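You operate a simulated robot arm through the tools that you are given. There is no shell and no other tool. Be economical: measure what you need, move in short steps, check, and stop when the job is done.

Carry out the task below with a simulated two-armed robot. There is one attempt and no reset: what you move stays moved.

## Task
Hold the blue-handle tray on the left part of the left bench steady with one hand and put the yellow seal marked "219" in it with the other.

Only the result counts: the job must be done as asked and must still hold three seconds after the hand-in. Knocking over, shifting, dropping, spilling or breaking anything else fails it. Lids that push on must go on centred and level and be pressed home; caps that screw on are set level and turned clockwise until they are tight.

## Robot
Two 7-joint arms with three-finger grippers on one trunk, on a base that drives. Base frame: it is fixed to the floor where the robot stands at the start and does not move with it; the origin is under the middle of the robot, x ahead of it, y to its left, z up. Lengths are in mm, angles in rad, forces in N, time in s.
The left shoulder is at the start at [30, 124, 1008], the right one opposite. With the tool pointing down near the work surface each hand reaches from about 100 to 780 mm from the robot's upright axis, wherever it stands, measured 20 degrees to its own side. Places, roughly: blue-handle tray (20x13x9 cm) [3400, 2000, 800]. Payload 2.2 kg a hand.
The TCP of each hand is the grasp point between the finger pads, 28 mm short of the fingertips. In the tool frame z runs along the fingers and y along their closing line. Largest opening 102 mm; the body of the gripper starts 71 mm behind the TCP.
Orientation is that of the tool frame in the base frame, as [roll, pitch, yaw] about the fixed x, y, z axes, in that order (R = Rz(yaw) Ry(pitch) Rx(roll)). With the fingers straight down and closing along the base's y, the tool's x points along the base's -x, its y along +y and its z along -z.

## Interface
- The arms move only by the tool arm_command. It takes "left_plan", "right_plan" or both (then of equal length, played together; a hand with none holds still); each is a list of rows, each a list of 7 numbers: the turn, a rotation vector about the tool's x, y, z in rad, then the shift along the tool's x, y, z in cm, then the opening, from 0 (shut) to 1 (fully open). In form: [[rx, ry, rz, tx, ty, tz, gripper], ...]. A call has 1 to 10 rows; each row shifts and turns the commanded pose from where the row before left it, along the tool's axes as they then stand. Each row takes 0.2 s and may step no farther than 50 mm and 0.15 rad from the row before; otherwise, or with a gripper value out of range, the whole call is refused. A pose out of reach is approached as far as the arm can. The call stops where the force on the tool passes 40 N (or 10 N more than at its start, if that is more) or the arm is blocked; 0.2 s more then pass. Each finger halts on what it meets, pressing with about 43 N; the grip force reading is that of the motor and also rises with nothing between the fingers. The clock runs only during rows and for 0.2 s after the last one: add rows that do not move to give the fingers time. The reply holds the time, the measured pose of the TCP, the force on the tool along the base axes, the opening and the grip force, in the units named above and with some noise, with the torque about the TCP (base axes, N m) and any sound that the robot's microphone picked up, and new pictures: "show" is both (left out), scene, wrist or none (wrist: the cameras of the hands that moved).
- Cameras (640 x 400 px; columns grow to the right, rows downward): "scene" is now at [36.4, 15.4, 1709.2]; the picture's right is [0.23, -0.97, 0.00], its down [-0.85, -0.20, -0.49] and it looks along [0.48, 0.11, -0.87] (base axes); focal length 250 px, centre (320, 200). "left" rides on the left gripper at [72, 38, -86] in its tool frame; the picture's right is [-0.46, 0.89, 0.00], its down [-0.60, -0.32, -0.73] and it looks along [-0.65, -0.34, 0.68] (tool axes); focal length 256 px, centre (320, 200). "right" rides on the right gripper at [69, 44, -86] in its tool frame; the picture's right is [-0.53, 0.85, 0.00], its down [-0.58, -0.36, -0.73] and it looks along [-0.62, -0.39, 0.68] (tool axes); focal length 256 px, centre (320, 200). There is no depth. A picture from a camera that has moved, and an enlarged one, comes with that camera's place and axes in the base frame and with its lens.
- move_column(by): slides the trunk up (or, below 0, down) by that many mm; the arms and the scene camera ride with it, the base frame stays. It gives what a move gives, with no picture.
- steer(legs): drives the robot by 1 to 6 legs, each [ahead, left, turn to the left] in mm, mm and rad, along the robot's own axes; the way and the turn of a leg run together, so that a leg with both is an arc; at most 1500 mm and 3.142 rad a leg. The arms and the cameras ride along, it lands a little off, and it stops where it bumps. It gives what a move gives, and a new picture of the scene camera.
- pan_tilt(pan, tilt): turns the head with the scene camera to pan (to the left, within 2.496 rad either way) and tilt (down, from -0.506 to 1.204), counted from straight ahead of the robot. It gives what a move gives, and a new picture of the scene camera.
- close_up(camera, box): a new picture of the part [left, top, right, bottom] of that camera's present view, enlarged. It takes no simulated time.
- close_job(): hands the job in; it is judged then, once.

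Go step by step. Nothing tells you exact positions but the pictures and the camera data: compare them with the known pose of the tool, close in by small moves and look again before you grip or let go. The budget is 120 turns and 260 pictures, counting those below and the enlarged ones. Unless the task says otherwise, let go and move clear before handing in, and close with one line.

The tools are called after ">>>" as a command line: name --argument value ..., lists and objects as JSON in quotes. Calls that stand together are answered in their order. arm_command: Moves the arms, as the interface text tells. Its arguments: {"type":"object","properties":{"left_plan":{"type":"array"},"right_plan":{"type":"array"},"show":{"type":"string","enum":["both","scene","wrist","none"]}},"required":[]} The other tools are called the same way: move_column (by) slides the trunk up or down; steer (legs) drives the base; pan_tilt (pan, tilt) turns the head that bears the scene camera; close_up (camera, box) takes an enlarged picture of a part of a camera's view; close_job () hands the job in.

At the start:

```text
t: 0.0
left_eef_pos: [417.7, 322.5, 973.5]
left_tcp_rot: [3.142, 0.0, -3.141]
left_wrist_force: [-0.6, -0.2, 0.2]
left_moment: [-0.01, 0.0, -0.01]
left_width: 102.2
left_grip_force: 0.1
right_eef_pos: [414.0, -61.3, 967.3]
right_tcp_rot: [3.141, 0.0, 3.14]
right_wrist_force: [-0.1, -1.1, 0.1]
right_moment: [-0.02, -0.01, -0.01]
right_width: 102.1
right_grip_force: 0.1
trunk travel left (down, up): [-250.0, 290.0]
robot x, y, heading: [-0.8, -1.3, 0.0]
head pan, tilt: [0.229, 1.059]
```

scene: 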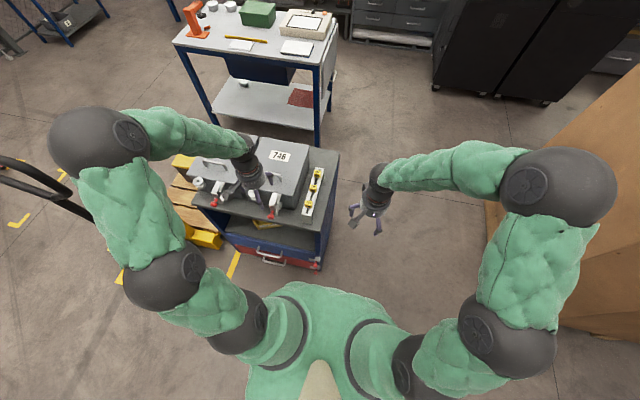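
right: 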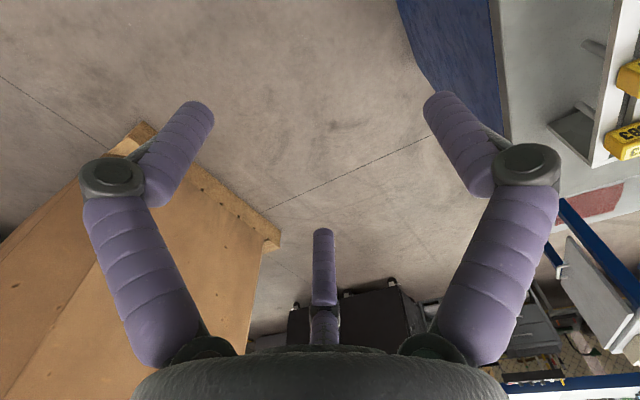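
left: 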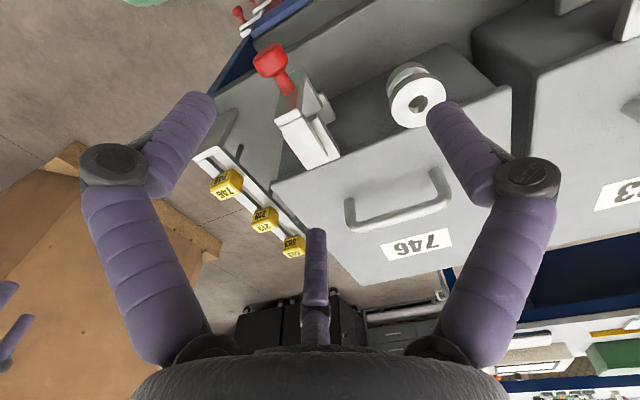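

I see a cart ahead with a box marked 746 and a rail holding three yellow seals (746, 219, 883?). I'll take close-ups to read and locate them.

>>> close_up --camera "left" --box '[160, 120, 340, 270]'

>>> close_up --camera "scene" --box '[180, 120, 350, 230]'

```text
2.67 times, centred on (250, 195) of left
camera zoom: at [346.5, 359.3, 1060.6], right [0.46, 0.89, 0.0], down [0.6, -0.32, 0.73], along [0.65, -0.34, -0.68], focal length 683 px, centre (507, 213)
```

zoom: 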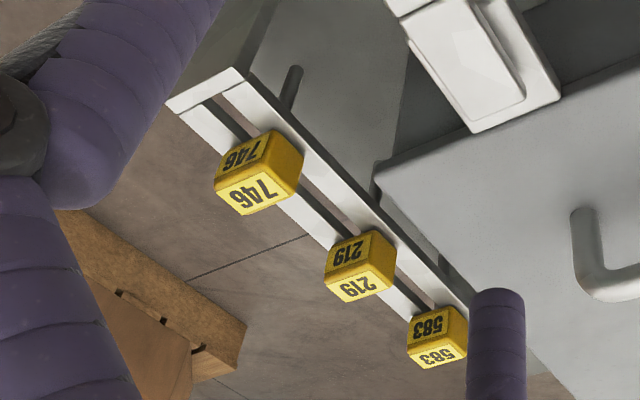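

```text
3.64 times, centred on (265, 175) of scene
camera zoom: at [36.4, 15.4, 1709.2], right [0.23, -0.97, 0.0], down [-0.85, -0.2, -0.49], along [0.48, 0.11, -0.87], focal length 910 px, centre (520, 291)
```

zoom: 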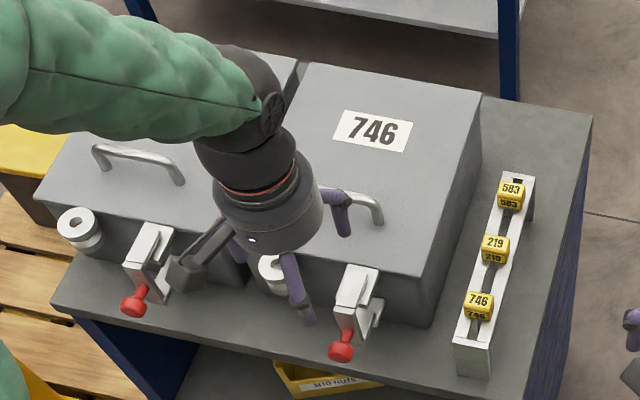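

Triangulation puts seal 219 near (557,164,846), row along x with 73 mm spacing. I'll bring the left hand above it at the present height and look.

>>> arm_command --left_plan '[[0, 0, 0, 0, -4, 0, 1], [0, 0, 0, 0, -4, 0, 1], [0, 0, 0, 0, -4, 0, 1], [0, 0, 0, 0, -4, 0, 0.6], [0, 0, 0, -3, 0, 0, 0.6], [0, 0, 0, -3, 0, 0, 0.6], [0, 0, 0, -2, 0, 0, 0.6], [0, 0, 0, 0, 0, 0, 0.6]]'

```text
t: 1.8
left_eef_pos: [496.8, 162.5, 972.6]
left_tcp_rot: [3.141, 0.0, -3.141]
left_wrist_force: [-0.2, -1.0, 0.3]
left_moment: [0.02, 0.01, -0.03]
left_width: 61.1
left_grip_force: 0.0
right_eef_pos: [412.6, -61.0, 967.6]
right_tcp_rot: [3.141, -0.001, 3.14]
right_wrist_force: [0.1, 0.9, -0.3]
right_moment: [0.03, -0.02, 0.03]
right_width: 102.0
right_grip_force: 0.0
trunk travel left (down, up): [-250.0, 290.0]
robot x, y, heading: [0.5, 2.6, -0.001]
head pan, tilt: [0.229, 1.059]
camera scene: at [35.8, 15.2, 1709.2], right [0.23, -0.97, 0.0], down [-0.85, -0.2, -0.49], along [0.48, 0.11, -0.87], focal length 250 px, centre (320, 200)
camera left: at [425.7, 199.7, 1060.8], right [0.46, 0.89, 0.0], down [0.6, -0.32, 0.73], along [0.65, -0.34, -0.68], focal length 256 px, centre (320, 200)
```

scene: 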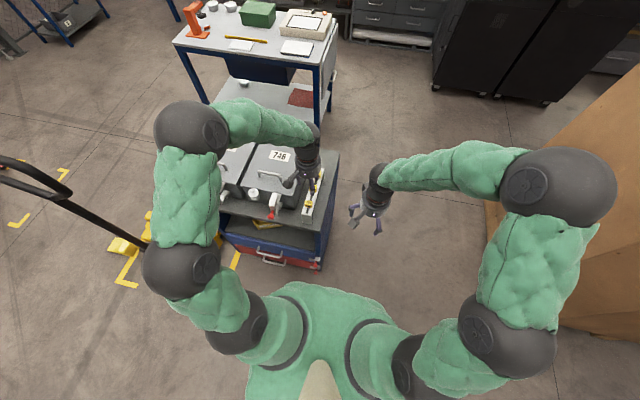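
left: 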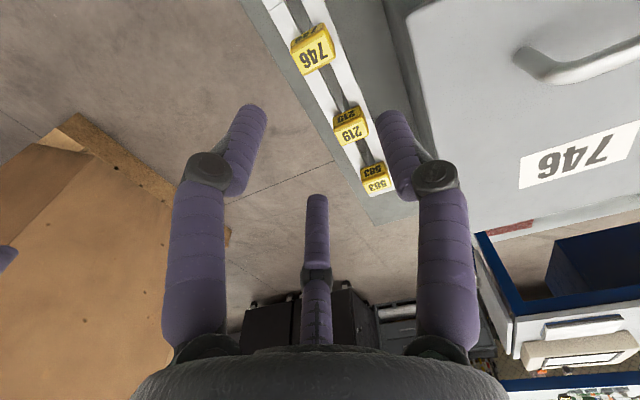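

The gripper seems to have three jaws (one on +y, two at ±60° on the -y side). Seal 219 comes out at about (554,166,847). I'll go above it and a bit lower, then check.

>>> arm_command --left_plan '[[0, 0, 0, -3, 0.3, 0, 0.6], [0, 0, 0, -2.7, 0, 0, 0.6], [0, 0, 0, 0, 0, 2.5, 0.6], [0, 0, 0, 0, 0, 2.5, 0.6], [0, 0, 0, 0, 0, 0, 0.6]]'

>>> close_up --camera "left" --box '[240, 80, 400, 180]'

>>> close_up --camera "scene" --box '[260, 140, 340, 220]'

```text
t: 3.0
left_eef_pos: [554.9, 165.4, 924.5]
left_tcp_rot: [3.141, 0.001, 3.14]
left_wrist_force: [0.3, -0.5, -0.2]
left_moment: [0.0, -0.04, -0.03]
left_width: 61.1
left_grip_force: 0.2
right_eef_pos: [413.5, -61.7, 966.3]
right_tcp_rot: [-3.141, -0.001, 3.141]
right_wrist_force: [-0.9, -1.0, -0.1]
right_moment: [0.01, -0.02, -0.02]
right_width: 101.8
right_grip_force: 0.0
trunk travel left (down, up): [-250.0, 290.0]
robot x, y, heading: [-1.7, -1.2, -0.0]
head pan, tilt: [0.229, 1.059]
camera scene: at [36.0, 15.3, 1709.2], right [0.23, -0.97, 0.0], down [-0.85, -0.2, -0.49], along [0.48, 0.11, -0.87], focal length 250 px, centre (320, 200)
camera left: at [483.5, 202.5, 1010.7], right [0.46, 0.89, 0.0], down [0.6, -0.32, 0.73], along [0.65, -0.34, -0.68], focal length 256 px, centre (320, 200)
```

scene: 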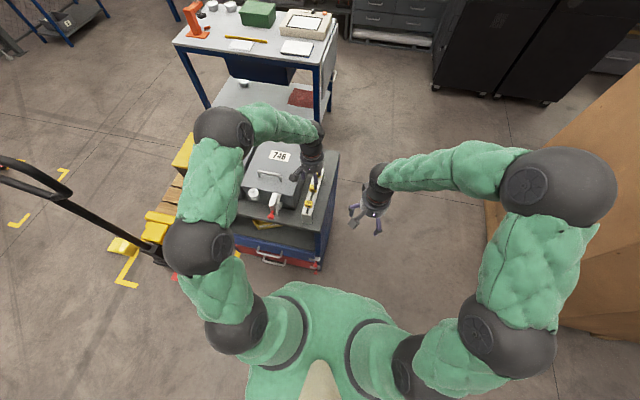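
left: 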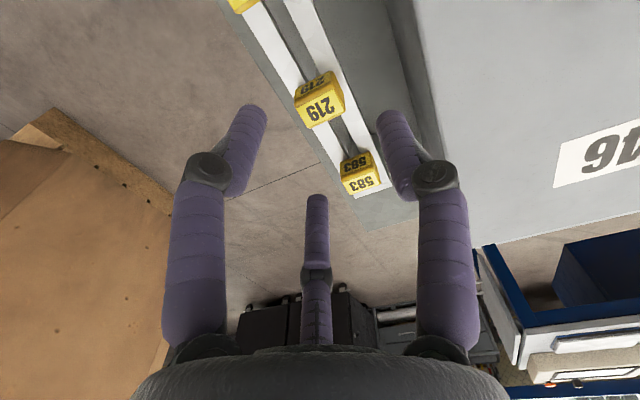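

```text
4.00 times, centred on (320, 130) of left
camera zoom: at [483.5, 202.5, 1010.7], right [0.46, 0.89, 0.0], down [0.6, -0.32, 0.73], along [0.65, -0.34, -0.68], focal length 1024 px, centre (320, 480)
```

zoom: 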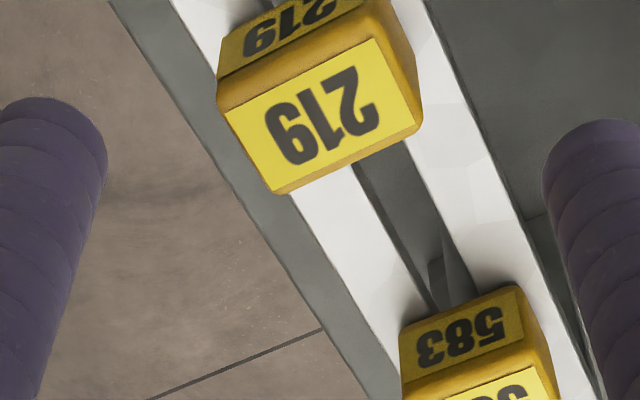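

```text
5.00 times, centred on (300, 180) of scene
camera zoom: at [36.0, 15.3, 1709.2], right [0.23, -0.97, 0.0], down [-0.85, -0.2, -0.49], along [0.48, 0.11, -0.87], focal length 1251 px, centre (420, 300)
```

zoom: 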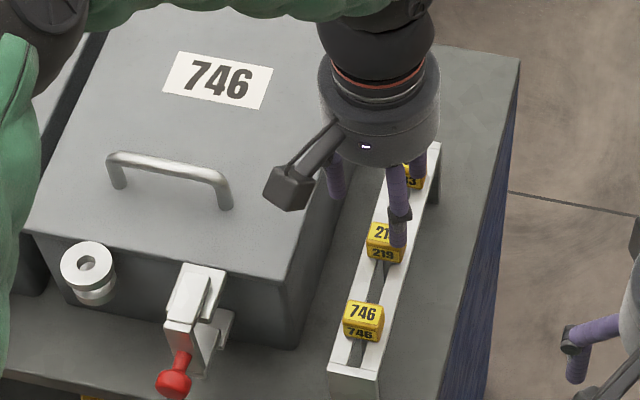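

Aligned within a few mm: seal top centre ≈(556,166,~856). Descending in part, then checking.

>>> arm_command --left_plan '[[0, 0, 0, 0, 0, 2.5, 0.6], [0, 0, 0, -0.1, 0, 2.1, 0.6], [0, 0, 0, 0, 0, 0, 0.6]]' --show "wrist"

>>> close_up --camera "left" --box '[220, 60, 420, 200]'

>>> close_up --camera "scene" --box '[280, 160, 340, 220]'

```text
t: 3.8
left_eef_pos: [556.7, 165.1, 877.3]
left_tcp_rot: [-3.14, 0.0, 3.14]
left_wrist_force: [0.9, -0.1, 0.9]
left_moment: [-0.02, -0.01, 0.0]
left_width: 61.1
left_grip_force: 0.1
right_eef_pos: [413.6, -61.6, 968.1]
right_tcp_rot: [3.141, 0.001, -3.142]
right_wrist_force: [0.1, -0.4, 0.5]
right_moment: [-0.02, 0.02, -0.03]
right_width: 102.1
right_grip_force: 0.1
trunk travel left (down, up): [-250.0, 290.0]
robot x, y, heading: [1.6, -0.6, -0.002]
head pan, tilt: [0.229, 1.059]
camera left: at [484.7, 202.5, 964.4], right [0.46, 0.89, 0.0], down [0.6, -0.32, 0.73], along [0.65, -0.34, -0.68], focal length 256 px, centre (320, 200)
```

left: 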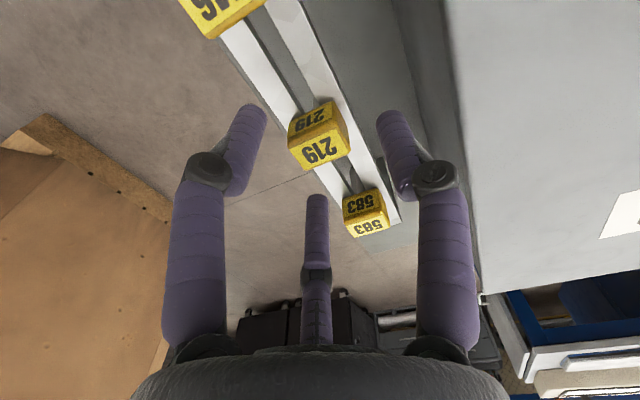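

```text
2.86 times, centred on (320, 130) of left
camera zoom: at [484.7, 202.5, 964.4], right [0.46, 0.89, 0.0], down [0.6, -0.32, 0.73], along [0.65, -0.34, -0.68], focal length 731 px, centre (320, 400)
```

zoom: 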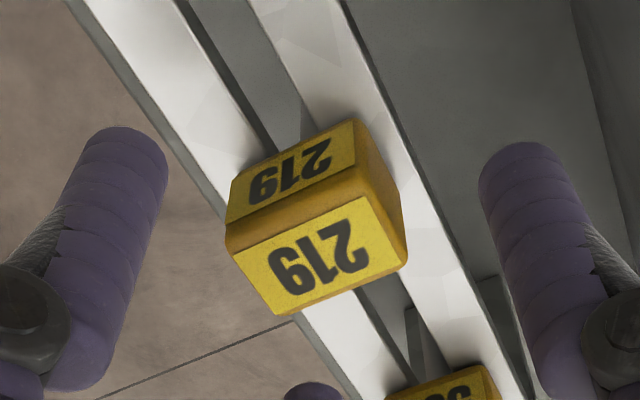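

```text
6.67 times, centred on (310, 190) of scene
camera zoom: at [36.2, 15.2, 1709.2], right [0.23, -0.97, 0.0], down [-0.85, -0.2, -0.49], along [0.48, 0.11, -0.87], focal length 1667 px, centre (387, 267)
```

zoom: 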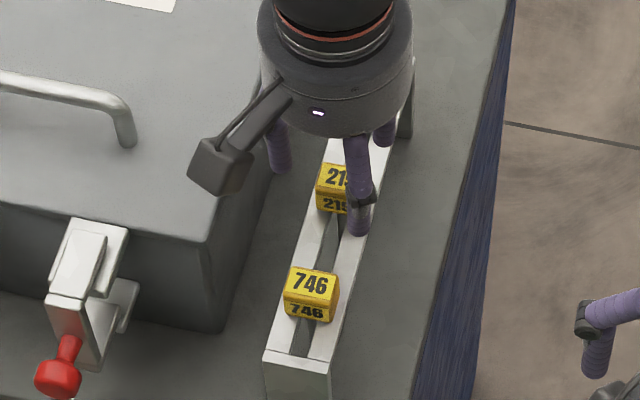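

Seal top is nearer z≈848. Lower to about TCP 863 with a 2 mm correction in x, then look.

>>> arm_command --left_plan '[[0, 0, 0, -0.15, -0.1, 0.7, 0.6], [0, 0, 0, 0, 0, 0.7, 0.6], [0, 0, 0, 0, 0, 0, 0.6]]' --show "wrist"

>>> close_up --camera "left" --box '[220, 60, 420, 200]'

>>> close_up --camera "scene" --box '[280, 160, 340, 220]'

```text
t: 4.6
left_eef_pos: [556.8, 163.3, 863.6]
left_tcp_rot: [-3.141, 0.001, 3.14]
left_wrist_force: [-0.5, 0.3, 0.8]
left_moment: [0.0, 0.0, 0.01]
left_width: 61.2
left_grip_force: 0.1
right_eef_pos: [413.0, -61.3, 967.7]
right_tcp_rot: [-3.141, 0.001, -3.142]
right_wrist_force: [0.5, -0.4, 0.6]
right_moment: [0.06, -0.03, -0.02]
right_width: 101.9
right_grip_force: 0.0
trunk travel left (down, up): [-250.0, 290.0]
robot x, y, heading: [-1.4, -3.4, -0.001]
head pan, tilt: [0.229, 1.059]
camera left: at [486.1, 201.4, 950.4], right [0.47, 0.89, 0.0], down [0.6, -0.32, 0.73], along [0.65, -0.34, -0.68], focal length 256 px, centre (320, 200)
```

left: 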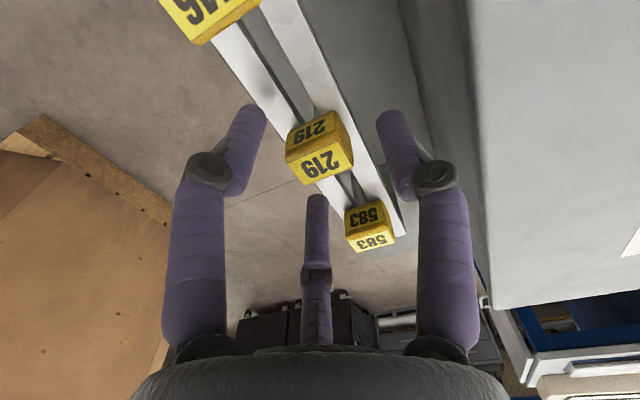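

```text
2.86 times, centred on (320, 130) of left
camera zoom: at [486.1, 201.4, 950.4], right [0.47, 0.89, 0.0], down [0.6, -0.32, 0.73], along [0.65, -0.34, -0.68], focal length 731 px, centre (320, 400)
```

zoom: 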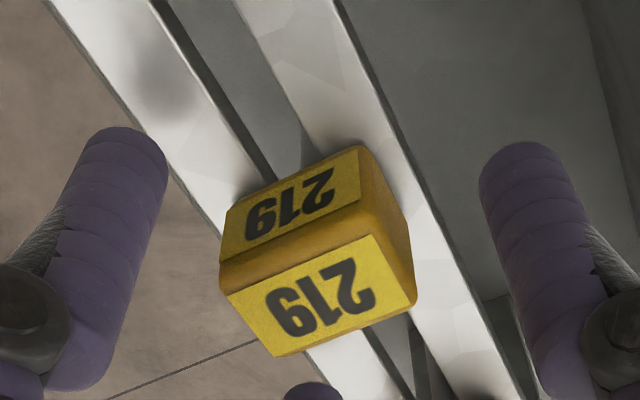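

```text
6.67 times, centred on (310, 190) of scene
camera zoom: at [36.4, 15.3, 1709.2], right [0.23, -0.97, 0.0], down [-0.85, -0.2, -0.49], along [0.48, 0.11, -0.87], focal length 1667 px, centre (387, 267)
```

zoom: 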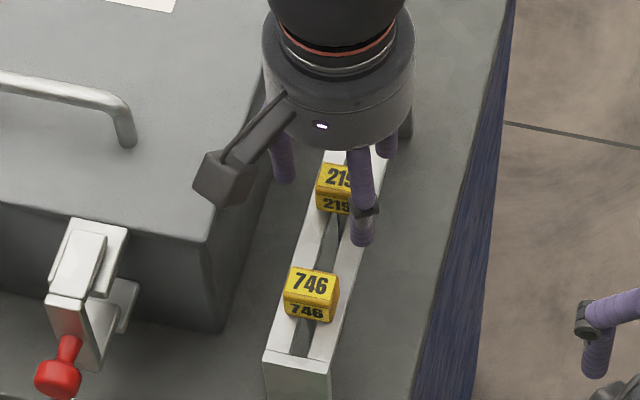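

The seal sits centred among the fingertips. Closing now.

>>> arm_command --left_plan '[[0, 0, 0, 0, 0, 0, 0.4], [0, 0, 0, 0, 0, 0, 0.3], [0, 0, 0, 0, 0, 0, 0.2], [0, 0, 0, 0, 0, 0, 0], [0, 0, 0, 0, 0, 0, 0]]' --show "wrist"

>>> close_up --camera "left" --box '[220, 60, 420, 200]'

```text
t: 5.8
left_eef_pos: [557.1, 165.5, 863.3]
left_tcp_rot: [3.141, -0.001, -3.142]
left_wrist_force: [-1.0, 5.1, 0.2]
left_moment: [0.2, 0.0, 0.0]
left_width: 25.7
left_grip_force: 43.0
right_eef_pos: [413.5, -60.9, 966.2]
right_tcp_rot: [3.141, -0.001, -3.141]
right_wrist_force: [-0.4, -0.1, -0.4]
right_moment: [0.0, 0.05, 0.0]
right_width: 101.9
right_grip_force: 0.1
trunk travel left (down, up): [-250.0, 290.0]
robot x, y, heading: [2.7, -2.2, -0.006]
head pan, tilt: [0.229, 1.059]
camera left: at [486.1, 202.1, 950.5], right [0.46, 0.89, 0.0], down [0.6, -0.32, 0.73], along [0.65, -0.34, -0.68], focal length 256 px, centre (320, 200)
```

left: 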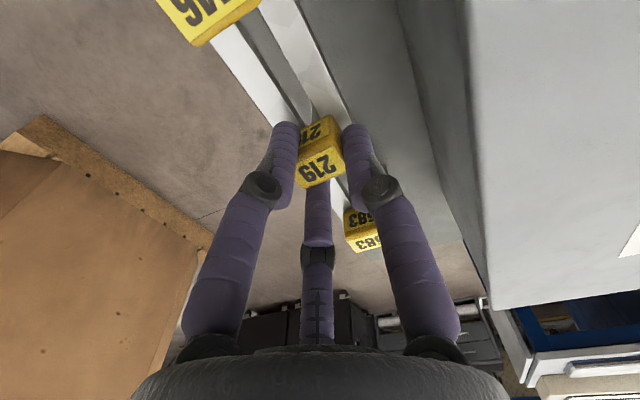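

```text
2.86 times, centred on (320, 130) of left
camera zoom: at [486.1, 202.1, 950.5], right [0.46, 0.89, 0.0], down [0.6, -0.32, 0.73], along [0.65, -0.34, -0.68], focal length 731 px, centre (320, 400)
```

zoom: 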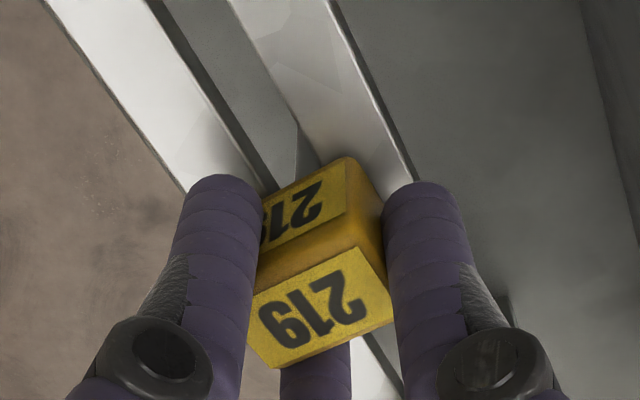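

Gripped at 25.7 mm. Lifting straight up slowly.

>>> arm_command --left_plan '[[0, 0, 0, 0, 0, -1, 0], [0, 0, 0, 0, 0, -1.5, 0], [0, 0, 0, 0, 0, -2.5, 0], [0, 0, 0, 0, 0, -3, 0], [0, 0, 0, 0, 0, -4, 0], [0, 0, 0, 0, 0, -4, 0], [0, 0, 0, 0, 0, 0, 0]]'

>>> close_up --camera "left" --box '[220, 60, 420, 200]'

>>> close_up --camera "scene" --box '[250, 120, 350, 220]'

```text
t: 7.4
left_eef_pos: [558.7, 164.8, 1024.3]
left_tcp_rot: [-3.139, -0.002, 3.141]
left_wrist_force: [0.6, 0.5, -1.3]
left_moment: [-0.01, -0.01, -0.02]
left_width: 26.0
left_grip_force: 43.1
right_eef_pos: [414.0, -61.2, 967.2]
right_tcp_rot: [-3.141, -0.001, 3.141]
right_wrist_force: [0.3, 0.8, 0.0]
right_moment: [0.01, 0.04, 0.02]
right_width: 101.9
right_grip_force: 0.1
trunk travel left (down, up): [-250.0, 290.0]
robot x, y, heading: [-2.3, 0.1, -0.001]
head pan, tilt: [0.229, 1.059]
camera scene: at [36.9, 15.4, 1709.1], right [0.23, -0.97, 0.0], down [-0.85, -0.2, -0.49], along [0.48, 0.11, -0.87], focal length 250 px, centre (320, 200)
camera left: at [486.3, 201.5, 1110.6], right [0.47, 0.89, 0.0], down [0.6, -0.32, 0.73], along [0.65, -0.34, -0.68], focal length 256 px, centre (320, 200)
```

scene: 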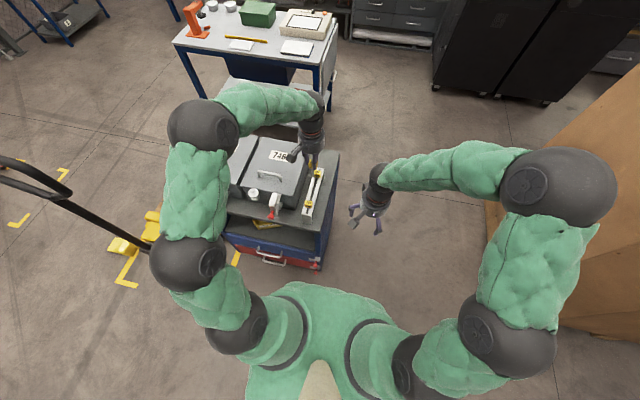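
left: 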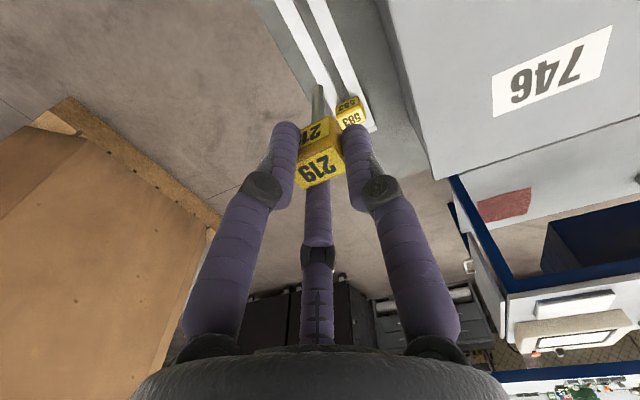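

```text
2.86 times, centred on (320, 130) of left
camera zoom: at [486.3, 201.5, 1110.6], right [0.47, 0.89, 0.0], down [0.6, -0.32, 0.73], along [0.65, -0.34, -0.68], focal length 731 px, centre (320, 400)
```

zoom: 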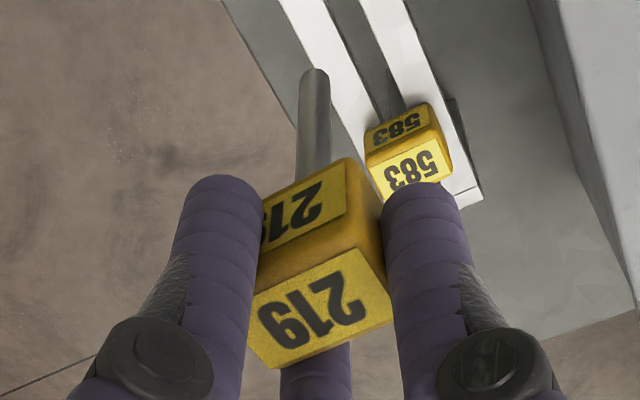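

```text
4.00 times, centred on (300, 170) of scene
camera zoom: at [36.9, 15.4, 1709.1], right [0.23, -0.97, 0.0], down [-0.85, -0.2, -0.49], along [0.48, 0.11, -0.87], focal length 1000 px, centre (400, 320)
```

zoom: 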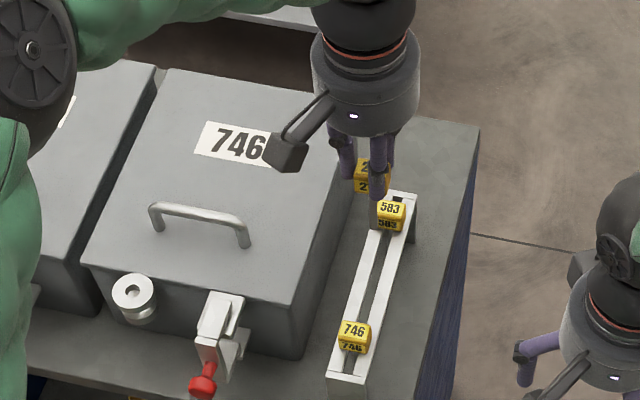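

Seal 219 is out, with its stem. Now pull the hand back and survey the way to the left bench.

>>> arm_command --left_plan '[[0, 0, 0, 4, 0, -2, 0], [0, 0, 0, 4, 0, -2, 0], [0, 0, 0, 4, 0, -2, 0], [0, 0, 0, 4, 0, 0, 0], [0, 0, 0, 4, 0, 0, 0]]' --show "none"

>>> pan_tilt --pan 0.5 --tilt 0.35

>>> pan_tilt --pan 1.2 --tilt 0.6

```text
t: 8.6
left_eef_pos: [354.6, 161.4, 1083.3]
left_tcp_rot: [-3.141, 0.0, -3.141]
left_wrist_force: [-0.2, 0.0, 0.6]
left_moment: [-0.02, -0.02, 0.0]
left_width: 25.7
left_grip_force: 42.8
right_eef_pos: [412.3, -62.2, 968.5]
right_tcp_rot: [-3.142, -0.001, 3.141]
right_wrist_force: [-0.4, 0.4, -0.6]
right_moment: [0.02, -0.01, 0.02]
right_width: 102.1
right_grip_force: 0.0
trunk travel left (down, up): [-250.0, 290.0]
robot x, y, heading: [-1.5, 0.7, 0.001]
head pan, tilt: [0.229, 1.059]
```

```text
t: 9.7
left_eef_pos: [359.7, 162.9, 1083.5]
left_tcp_rot: [3.141, 0.001, 3.141]
left_wrist_force: [0.1, -1.1, -0.7]
left_moment: [0.0, 0.0, 0.01]
left_width: 25.4
left_grip_force: 43.4
right_eef_pos: [414.0, -60.3, 966.6]
right_tcp_rot: [3.14, -0.001, -3.14]
right_wrist_force: [0.0, 0.0, -1.0]
right_moment: [-0.01, -0.02, 0.0]
right_width: 102.0
right_grip_force: 0.0
trunk travel left (down, up): [-250.0, 290.0]
robot x, y, heading: [-4.6, -0.5, -0.003]
head pan, tilt: [0.499, 0.351]
camera scene: at [54.2, 44.9, 1767.9], right [0.48, -0.88, 0.0], down [-0.3, -0.16, -0.94], along [0.82, 0.45, -0.34], focal length 250 px, centre (320, 200)
```

scene: 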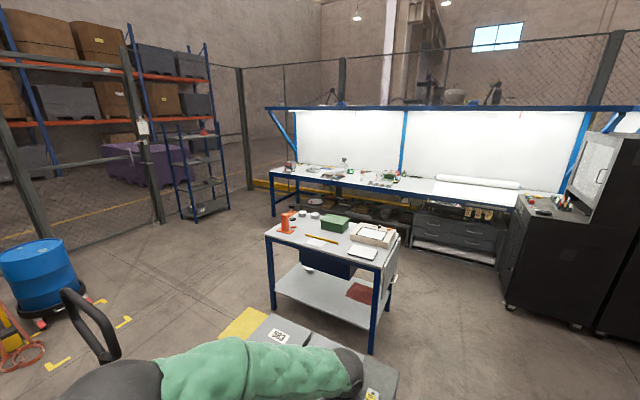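

```text
t: 10.7
left_eef_pos: [358.1, 162.9, 1082.8]
left_tcp_rot: [-3.14, 0.0, 3.141]
left_wrist_force: [-0.4, -0.2, -0.9]
left_moment: [-0.01, 0.01, -0.01]
left_width: 25.4
left_grip_force: 43.2
right_eef_pos: [412.8, -62.3, 966.9]
right_tcp_rot: [-3.141, 0.0, -3.141]
right_wrist_force: [0.3, 0.0, 0.1]
right_moment: [-0.02, 0.05, 0.01]
right_width: 102.2
right_grip_force: 0.0
trunk travel left (down, up): [-250.0, 290.0]
robot x, y, heading: [-1.1, 0.2, -0.003]
head pan, tilt: [1.201, 0.6]
camera scene: at [4.3, 82.7, 1745.3], right [0.93, -0.36, 0.0], down [-0.2, -0.53, -0.83], along [0.3, 0.77, -0.56], focal length 250 px, centre (320, 200)
```

scene: 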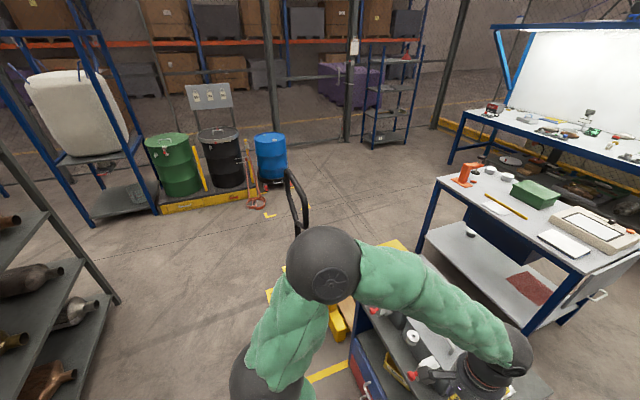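

The tray at (3400,2000,800) should appear at about (313,174) in the first panned view — the long back bench. Turn back and zoom in.

>>> pan_tilt --pan 0.5 --tilt 0.35

>>> close_up --camera "scene" --box '[265, 145, 435, 215]'

>>> close_up --camera "scene" --box '[240, 140, 560, 340]'

```text
t: 11.8
left_eef_pos: [357.2, 161.5, 1082.2]
left_tcp_rot: [-3.14, 0.0, -3.141]
left_wrist_force: [0.2, 0.3, -0.5]
left_moment: [-0.02, 0.02, 0.01]
left_width: 25.9
left_grip_force: 43.2
right_eef_pos: [413.1, -60.9, 966.6]
right_tcp_rot: [-3.14, 0.0, -3.14]
right_wrist_force: [0.2, 0.4, -0.9]
right_moment: [-0.04, 0.02, -0.02]
right_width: 101.9
right_grip_force: 0.1
trunk travel left (down, up): [-250.0, 290.0]
robot x, y, heading: [-2.5, -0.0, 0.005]
head pan, tilt: [0.499, 0.351]
camera scene: at [54.0, 45.0, 1768.0], right [0.48, -0.88, 0.0], down [-0.3, -0.16, -0.94], along [0.82, 0.45, -0.34], focal length 250 px, centre (320, 200)
```

scene: 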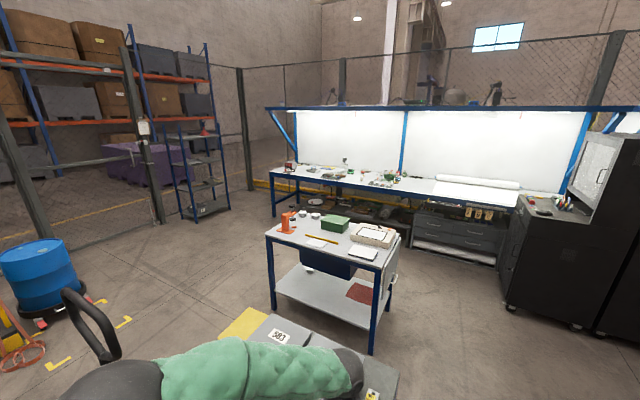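

```text
3.76 times, centred on (350, 180) of scene
camera zoom: at [54.0, 45.0, 1768.0], right [0.48, -0.88, 0.0], down [-0.3, -0.16, -0.94], along [0.82, 0.45, -0.34], focal length 942 px, centre (207, 275)
```

zoom: 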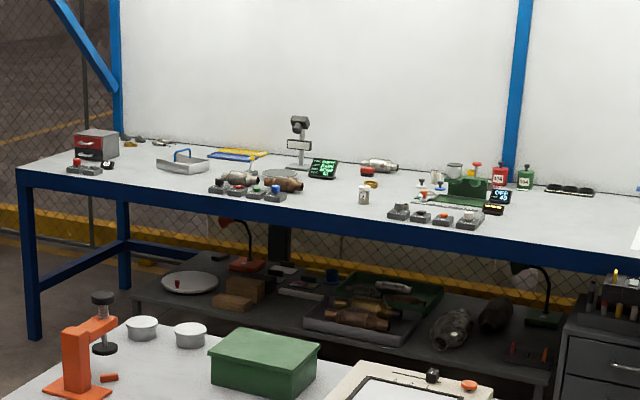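

```text
2.00 times, centred on (400, 240) of scene
camera zoom: at [54.0, 45.0, 1768.0], right [0.48, -0.88, 0.0], down [-0.3, -0.16, -0.94], along [0.82, 0.45, -0.34], focal length 500 px, centre (160, 120)
```

zoom: 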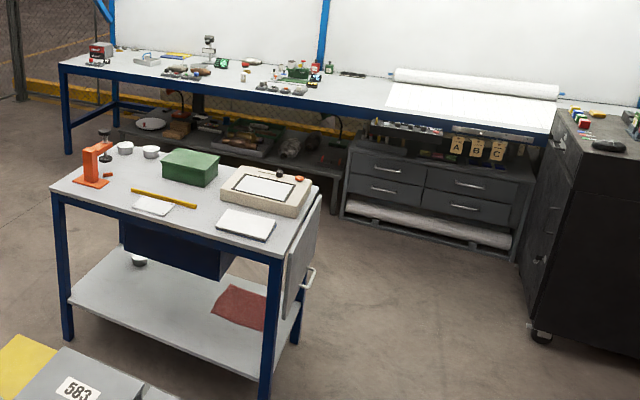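

The blue-handled tray is visible on the left of the long back bench (front edge near x≈3100–3250). I'll check the right side for a drive corridor.

>>> pan_tilt --pan -0.4 --tilt 0.75

>>> pan_tilt --pan -0.9 --tilt 1.1

```text
t: 13.0
left_eef_pos: [357.1, 163.4, 1082.4]
left_tcp_rot: [-3.14, -0.001, 3.141]
left_wrist_force: [0.0, 0.3, -0.6]
left_moment: [0.0, 0.01, -0.01]
left_width: 25.3
left_grip_force: 43.0
right_eef_pos: [412.7, -61.0, 967.1]
right_tcp_rot: [3.141, -0.001, 3.141]
right_wrist_force: [0.6, -0.2, 0.3]
right_moment: [0.01, 0.06, 0.02]
right_width: 101.9
right_grip_force: 0.0
trunk travel left (down, up): [-250.0, 290.0]
robot x, y, heading: [2.0, 1.2, -0.001]
head pan, tilt: [-0.4, 0.75]
camera scene: at [48.7, -31.8, 1732.4], right [-0.39, -0.92, 0.0], down [-0.63, 0.26, -0.73], along [0.67, -0.28, -0.68], focal length 250 px, centre (320, 200)
```

scene: 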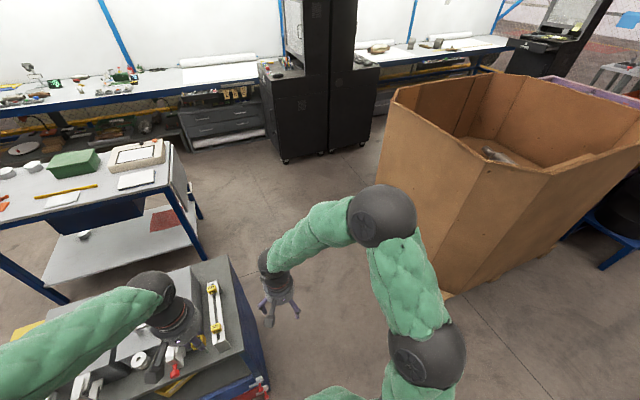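

```text
t: 13.9
left_eef_pos: [356.5, 163.2, 1083.6]
left_tcp_rot: [-3.141, -0.001, -3.142]
left_wrist_force: [0.5, -0.1, -1.0]
left_moment: [-0.01, 0.0, 0.01]
left_width: 25.5
left_grip_force: 43.5
right_eef_pos: [413.0, -62.0, 967.6]
right_tcp_rot: [3.142, -0.001, -3.141]
right_wrist_force: [0.2, -0.2, 0.9]
right_moment: [-0.04, -0.03, 0.04]
right_width: 101.9
right_grip_force: 0.1
trunk travel left (down, up): [-250.0, 290.0]
robot x, y, heading: [0.9, 2.0, -0.001]
head pan, tilt: [-0.901, 1.1]
camera scene: at [11.6, -49.1, 1706.7], right [-0.78, -0.62, 0.0], down [-0.55, 0.7, -0.45], along [0.28, -0.36, -0.89], focal length 250 px, centre (320, 200)
```

scene: 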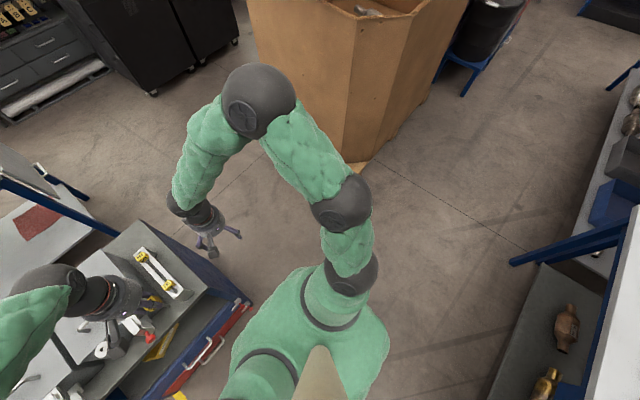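

The corridor between cart (right edge y≈100) and crate (y<-1150) is clear. I'll strafe right to y≈-350, go ahead past the cart, then look again.

>>> steer --legs '[[0, -350, 0], [1000, 0, 0]]'

>>> pan_tilt --pan 0.2 --tilt 0.75

```text
t: 21.0
left_eef_pos: [1358.2, -196.2, 1082.2]
left_tcp_rot: [3.142, 0.001, 3.13]
left_wrist_force: [0.7, -1.0, -0.2]
left_moment: [0.0, 0.01, 0.01]
left_width: 25.5
left_grip_force: 43.1
right_eef_pos: [1413.5, -421.4, 967.5]
right_tcp_rot: [3.141, -0.003, 3.131]
right_wrist_force: [-1.3, -1.4, -0.3]
right_moment: [0.02, 0.0, 0.02]
right_width: 101.7
right_grip_force: 0.0
trunk travel left (down, up): [-250.0, 290.0]
robot x, y, heading: [1000.3, -357.9, -0.015]
head pan, tilt: [-0.901, 1.1]
camera scene: at [1011.6, -404.6, 1706.6], right [-0.79, -0.61, 0.0], down [-0.55, 0.7, -0.45], along [0.28, -0.36, -0.89], focal length 250 px, centre (320, 200)
```

scene: 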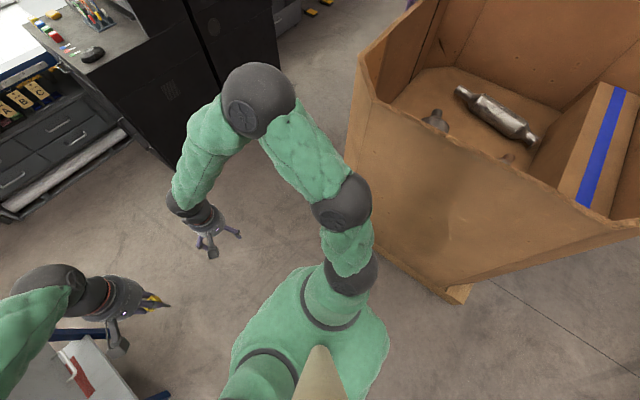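

```text
t: 22.3
left_eef_pos: [1359.0, -196.3, 1083.3]
left_tcp_rot: [-3.141, 0.001, 3.132]
left_wrist_force: [0.6, 0.1, -0.5]
left_moment: [0.02, 0.01, 0.01]
left_width: 25.5
left_grip_force: 43.1
right_eef_pos: [1412.3, -421.9, 968.2]
right_tcp_rot: [3.141, -0.001, 3.131]
right_wrist_force: [-0.8, 0.1, 1.1]
right_moment: [0.01, 0.03, 0.04]
right_width: 101.9
right_grip_force: 0.0
trunk travel left (down, up): [-250.0, 290.0]
robot x, y, heading: [1000.3, -358.3, -0.012]
head pan, tilt: [0.201, 0.75]
camera scene: at [1053.7, -339.2, 1732.4], right [0.19, -0.98, 0.0], down [-0.67, -0.13, -0.73], along [0.72, 0.14, -0.68], focal length 250 px, centre (320, 200)
```

scene: 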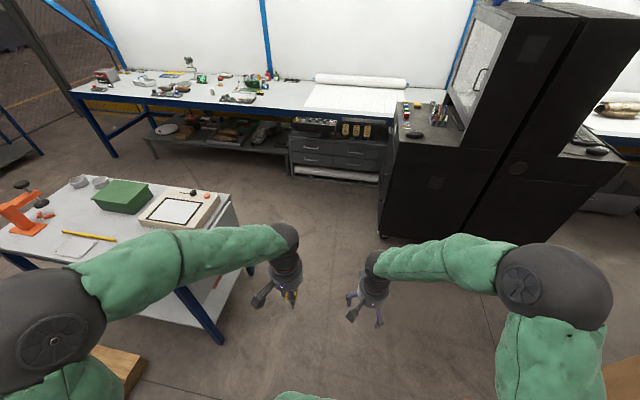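

Tray now triangulates to ≈(3600,2120,805). I'll go ahead past the cart and slip between the middle bench (y>300) and cabinet (y<-600) to x≈2500.

>>> steer --legs '[[400, 0, 0.012], [300, 220, 0], [780, 0, 0]]'

>>> pan_tilt --pan 1.1 --tilt 0.7

```text
t: 30.6
left_eef_pos: [2846.0, 29.2, 1082.2]
left_tcp_rot: [-3.141, 0.001, 3.138]
left_wrist_force: [-0.1, 0.7, -0.8]
left_moment: [-0.01, 0.01, -0.03]
left_width: 25.3
left_grip_force: 42.7
right_eef_pos: [2901.0, -195.3, 966.8]
right_tcp_rot: [-3.141, -0.002, 3.14]
right_wrist_force: [0.7, 0.5, -0.5]
right_moment: [0.02, 0.03, 0.03]
right_width: 101.8
right_grip_force: 0.0
trunk travel left (down, up): [-250.0, 290.0]
robot x, y, heading: [2487.7, -133.2, -0.006]
head pan, tilt: [0.201, 0.75]
camera scene: at [2542.6, -116.2, 1732.4], right [0.2, -0.98, 0.0], down [-0.67, -0.13, -0.73], along [0.72, 0.14, -0.68], focal length 250 px, centre (320, 200)
```

scene: 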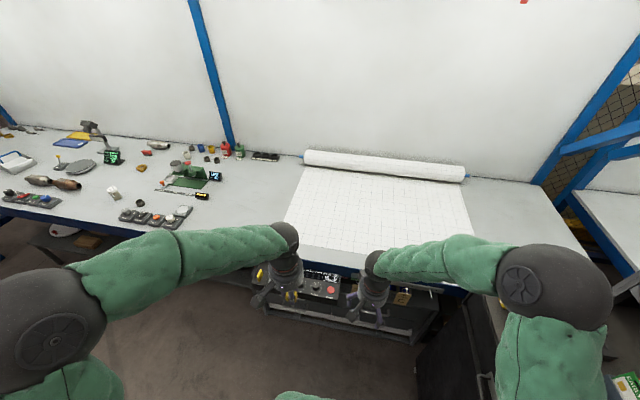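

```text
t: 31.8
left_eef_pos: [2845.8, 29.0, 1083.5]
left_tcp_rot: [-3.142, 0.0, 3.139]
left_wrist_force: [0.3, -0.8, -0.3]
left_moment: [0.0, 0.01, 0.01]
left_width: 25.2
left_grip_force: 42.7
right_eef_pos: [2901.0, -195.5, 968.4]
right_tcp_rot: [3.14, 0.0, 3.14]
right_wrist_force: [0.1, -0.2, 0.0]
right_moment: [-0.02, 0.01, 0.02]
right_width: 101.9
right_grip_force: 0.1
trunk travel left (down, up): [-250.0, 290.0]
robot x, y, heading: [2485.4, -134.2, -0.008]
head pan, tilt: [1.1, 0.7]
camera scene: at [2499.4, -56.9, 1736.6], right [0.89, -0.46, 0.0], down [-0.29, -0.57, -0.76], along [0.35, 0.68, -0.64], focal length 250 px, centre (320, 200)
```

scene: 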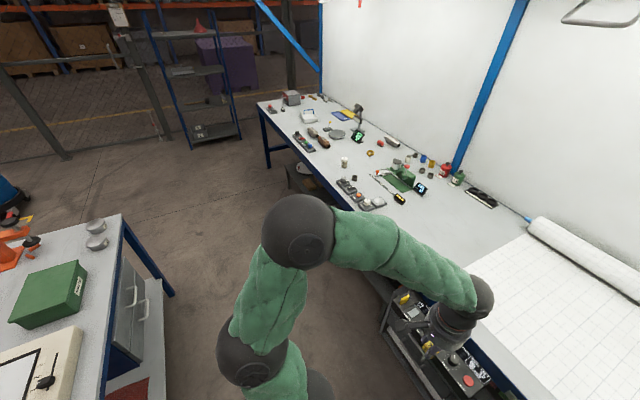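

Clear way along the bench (front edge x≈3150). Strafing left to y≈2050, then look at the tray.

>>> steer --legs '[[0, 1100, 0.007], [0, 1080, 0]]'

>>> pan_tilt --pan 0.0 --tilt 0.75

```text
t: 42.6
left_eef_pos: [2827.6, 2217.8, 1081.9]
left_tcp_rot: [3.141, 0.0, -3.127]
left_wrist_force: [0.6, -0.1, -1.6]
left_moment: [-0.02, 0.01, 0.02]
left_width: 25.0
left_grip_force: 42.7
right_eef_pos: [2890.0, 1995.1, 966.6]
right_tcp_rot: [-3.141, 0.001, -3.125]
right_wrist_force: [0.8, -0.8, -0.3]
right_moment: [-0.03, -0.01, -0.02]
right_width: 102.0
right_grip_force: 0.1
trunk travel left (down, up): [-250.0, 290.0]
robot x, y, heading: [2473.8, 2049.3, 0.017]
head pan, tilt: [1.1, 0.7]
camera scene: at [2484.4, 2125.5, 1736.6], right [0.9, -0.44, 0.0], down [-0.28, -0.58, -0.76], along [0.34, 0.69, -0.64], focal length 250 px, centre (320, 200)
```

scene: 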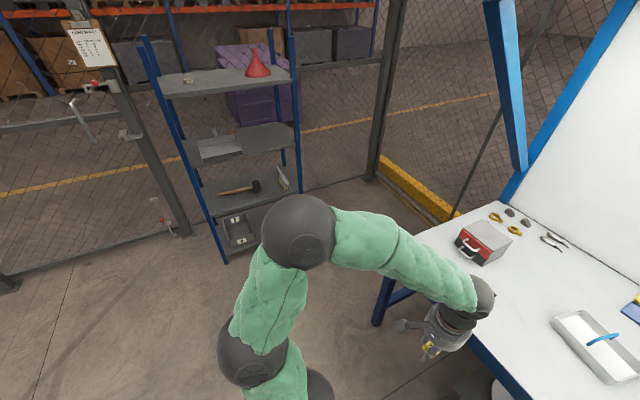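

```text
t: 44.0
left_eef_pos: [2829.4, 2217.5, 1083.2]
left_tcp_rot: [-3.141, 0.001, -3.125]
left_wrist_force: [-0.2, 1.1, -0.6]
left_moment: [0.01, 0.03, 0.03]
left_width: 25.3
left_grip_force: 43.2
right_eef_pos: [2888.5, 1994.4, 967.5]
right_tcp_rot: [3.141, 0.001, -3.125]
right_wrist_force: [0.0, -0.9, 0.4]
right_moment: [-0.01, 0.02, 0.0]
right_width: 102.0
right_grip_force: 0.1
trunk travel left (down, up): [-250.0, 290.0]
robot x, y, heading: [2476.7, 2045.2, 0.019]
head pan, tilt: [0.0, 0.75]
camera scene: at [2529.9, 2050.1, 1732.4], right [0.02, -1.0, 0.0], down [-0.68, -0.01, -0.73], along [0.73, 0.01, -0.68], focal length 250 px, centre (320, 200)
```

scene: 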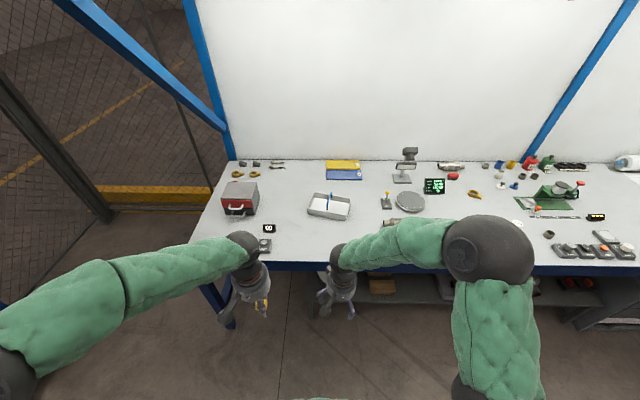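

>>> close_up --camera "scene" --box '[215, 155, 445, 275]'

```text
2.78 times, centred on (330, 215) of scene
camera zoom: at [2529.9, 2050.1, 1732.4], right [0.02, -1.0, 0.0], down [-0.68, -0.01, -0.73], along [0.73, 0.01, -0.68], focal length 696 px, centre (292, 158)
```

zoom: 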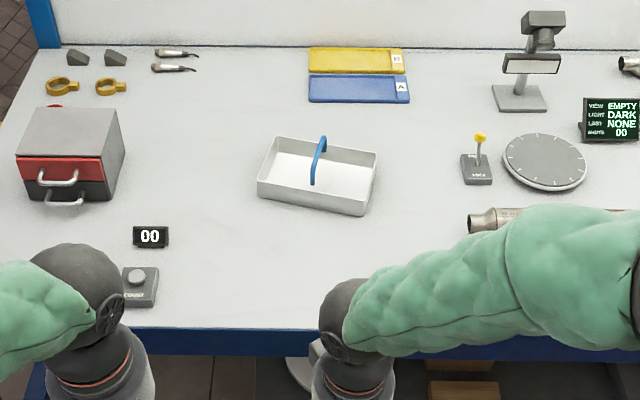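

The tray lies at ≈(3480,2018), blue arch handle running fore-aft at its middle. Before driving closer I'll look down to check the base's clearance to the bench.

>>> pan_tilt --pan 0.0 --tilt 1.2

```text
t: 44.9
left_eef_pos: [2829.1, 2217.6, 1083.0]
left_tcp_rot: [-3.142, 0.0, -3.127]
left_wrist_force: [-0.7, 0.3, -0.8]
left_moment: [0.01, 0.03, -0.02]
left_width: 25.2
left_grip_force: 42.6
right_eef_pos: [2888.8, 1995.7, 966.4]
right_tcp_rot: [-3.141, 0.0, -3.125]
right_wrist_force: [0.2, -0.9, -0.1]
right_moment: [0.0, -0.06, 0.01]
right_width: 102.0
right_grip_force: 0.0
trunk travel left (down, up): [-250.0, 290.0]
robot x, y, heading: [2473.4, 2049.0, 0.016]
head pan, tilt: [0.0, 1.201]
camera scene: at [2503.1, 2049.5, 1700.7], right [0.02, -1.0, 0.0], down [-0.93, -0.02, -0.36], along [0.36, 0.01, -0.93], focal length 250 px, centre (320, 200)
```

scene: 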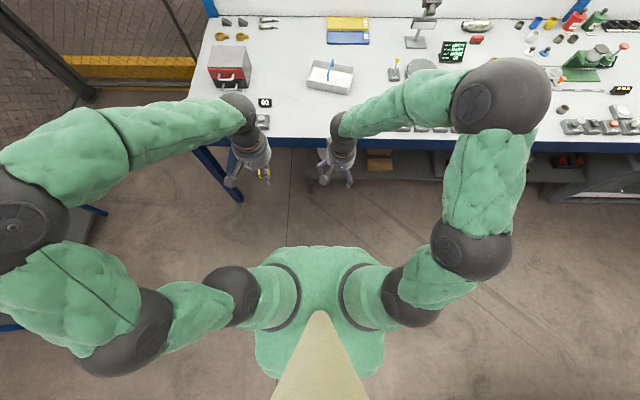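

Base front is at most ~350 ahead of its axis, so 300 mm forward is safe. Driving, then re-measuring.

>>> steer --legs '[[300, 0, -0.016]]'

>>> pan_tilt --pan 0.0 --tilt 1.0

>>> close_up --camera "scene" --box '[220, 80, 420, 210]'

```text
t: 46.9
left_eef_pos: [3132.2, 2213.8, 1083.3]
left_tcp_rot: [3.141, 0.0, 3.141]
left_wrist_force: [0.3, 0.0, -1.6]
left_moment: [0.01, 0.04, -0.02]
left_width: 25.6
left_grip_force: 42.6
right_eef_pos: [3188.5, 1989.9, 967.3]
right_tcp_rot: [3.141, -0.003, -3.141]
right_wrist_force: [0.8, 0.3, 0.2]
right_moment: [-0.02, 0.02, 0.0]
right_width: 102.1
right_grip_force: 0.0
trunk travel left (down, up): [-250.0, 290.0]
robot x, y, heading: [2776.4, 2053.7, 0.002]
head pan, tilt: [0.0, 1.201]
camera scene: at [2804.3, 2051.7, 1700.6], right [0.0, -1.0, 0.0], down [-0.93, 0.0, -0.36], along [0.36, 0.0, -0.93], focal length 250 px, centre (320, 200)
```

scene: 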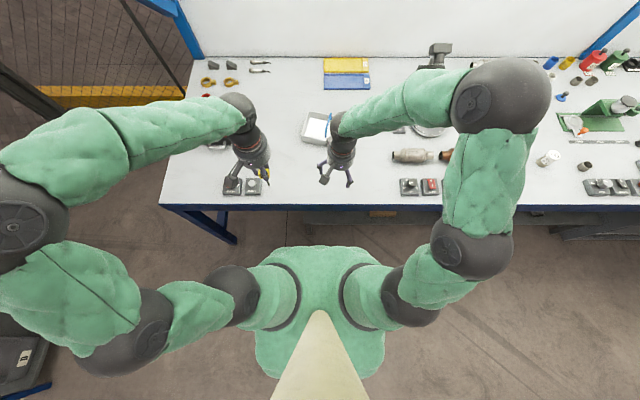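

```text
t: 47.6
left_eef_pos: [3131.0, 2213.3, 1082.4]
left_tcp_rot: [3.141, 0.0, 3.141]
left_wrist_force: [0.5, 0.3, -0.9]
left_moment: [0.0, 0.04, 0.03]
left_width: 25.2
left_grip_force: 43.0
right_eef_pos: [3187.0, 1989.9, 967.9]
right_tcp_rot: [3.141, 0.001, -3.14]
right_wrist_force: [0.3, -0.6, -0.3]
right_moment: [0.0, 0.01, 0.0]
right_width: 102.0
right_grip_force: 0.1
trunk travel left (down, up): [-250.0, 290.0]
robot x, y, heading: [2775.6, 2052.8, 0.002]
head pan, tilt: [0.0, 1.0]
camera scene: at [2816.3, 2051.7, 1713.2], right [0.0, -1.0, 0.0], down [-0.84, 0.0, -0.54], along [0.54, 0.0, -0.84], focal length 250 px, centre (320, 200)
```

scene: 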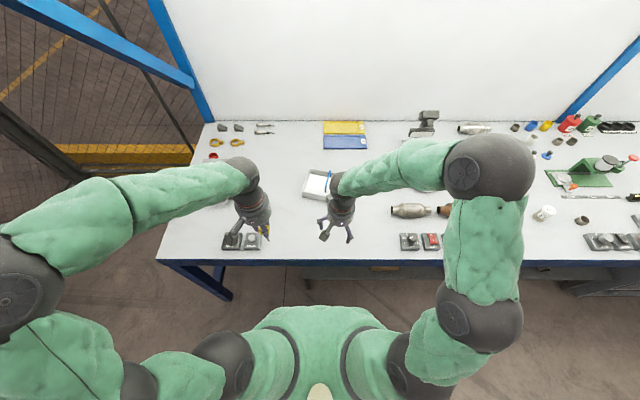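

```text
3.08 times, centred on (320, 145) of scene
camera zoom: at [2816.3, 2051.7, 1713.2], right [0.0, -1.0, 0.0], down [-0.84, 0.0, -0.54], along [0.54, 0.0, -0.84], focal length 770 px, centre (320, 369)
```

zoom: 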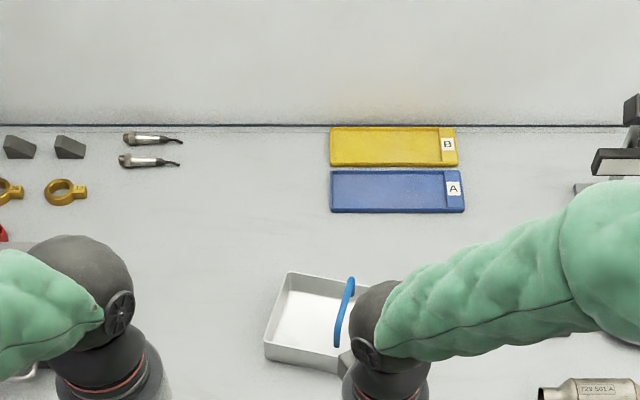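

The tray is rotated about -0.2 rad, handle top ≈ z 885, centre ≈ (3460,2018). Holding the handle would crowd the two grippers, so I intend to clamp the right end wall with the right hand and set the seal in the left half. First, move the right hand aside and get a clear look.

>>> arm_command --right_plan '[[0, 0, 0.05, -4, -3.5, 0, 1], [0, 0, 0.05, -4, -3.5, 0, 1], [0, 0, 0.05, -4, -3.5, 0, 1], [0, 0, 0.05, -2, -3.5, 0, 1], [0, 0, 0, 0, 0, 0, 1]]'

>>> close_up --camera "scene" --box '[260, 130, 400, 220]'

```text
refused: row 1 steps farther than a row can; nothing moved
```

```text
4.44 times, centred on (330, 175) of scene
camera zoom: at [2816.3, 2051.7, 1713.2], right [0.0, -1.0, 0.0], down [-0.84, 0.0, -0.54], along [0.54, 0.0, -0.84], focal length 1112 px, centre (276, 311)
```

zoom: 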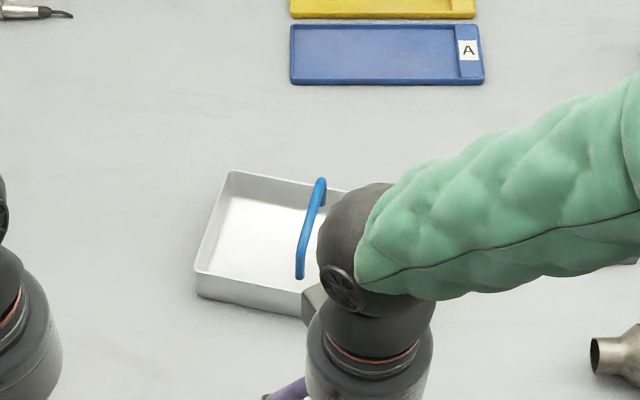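

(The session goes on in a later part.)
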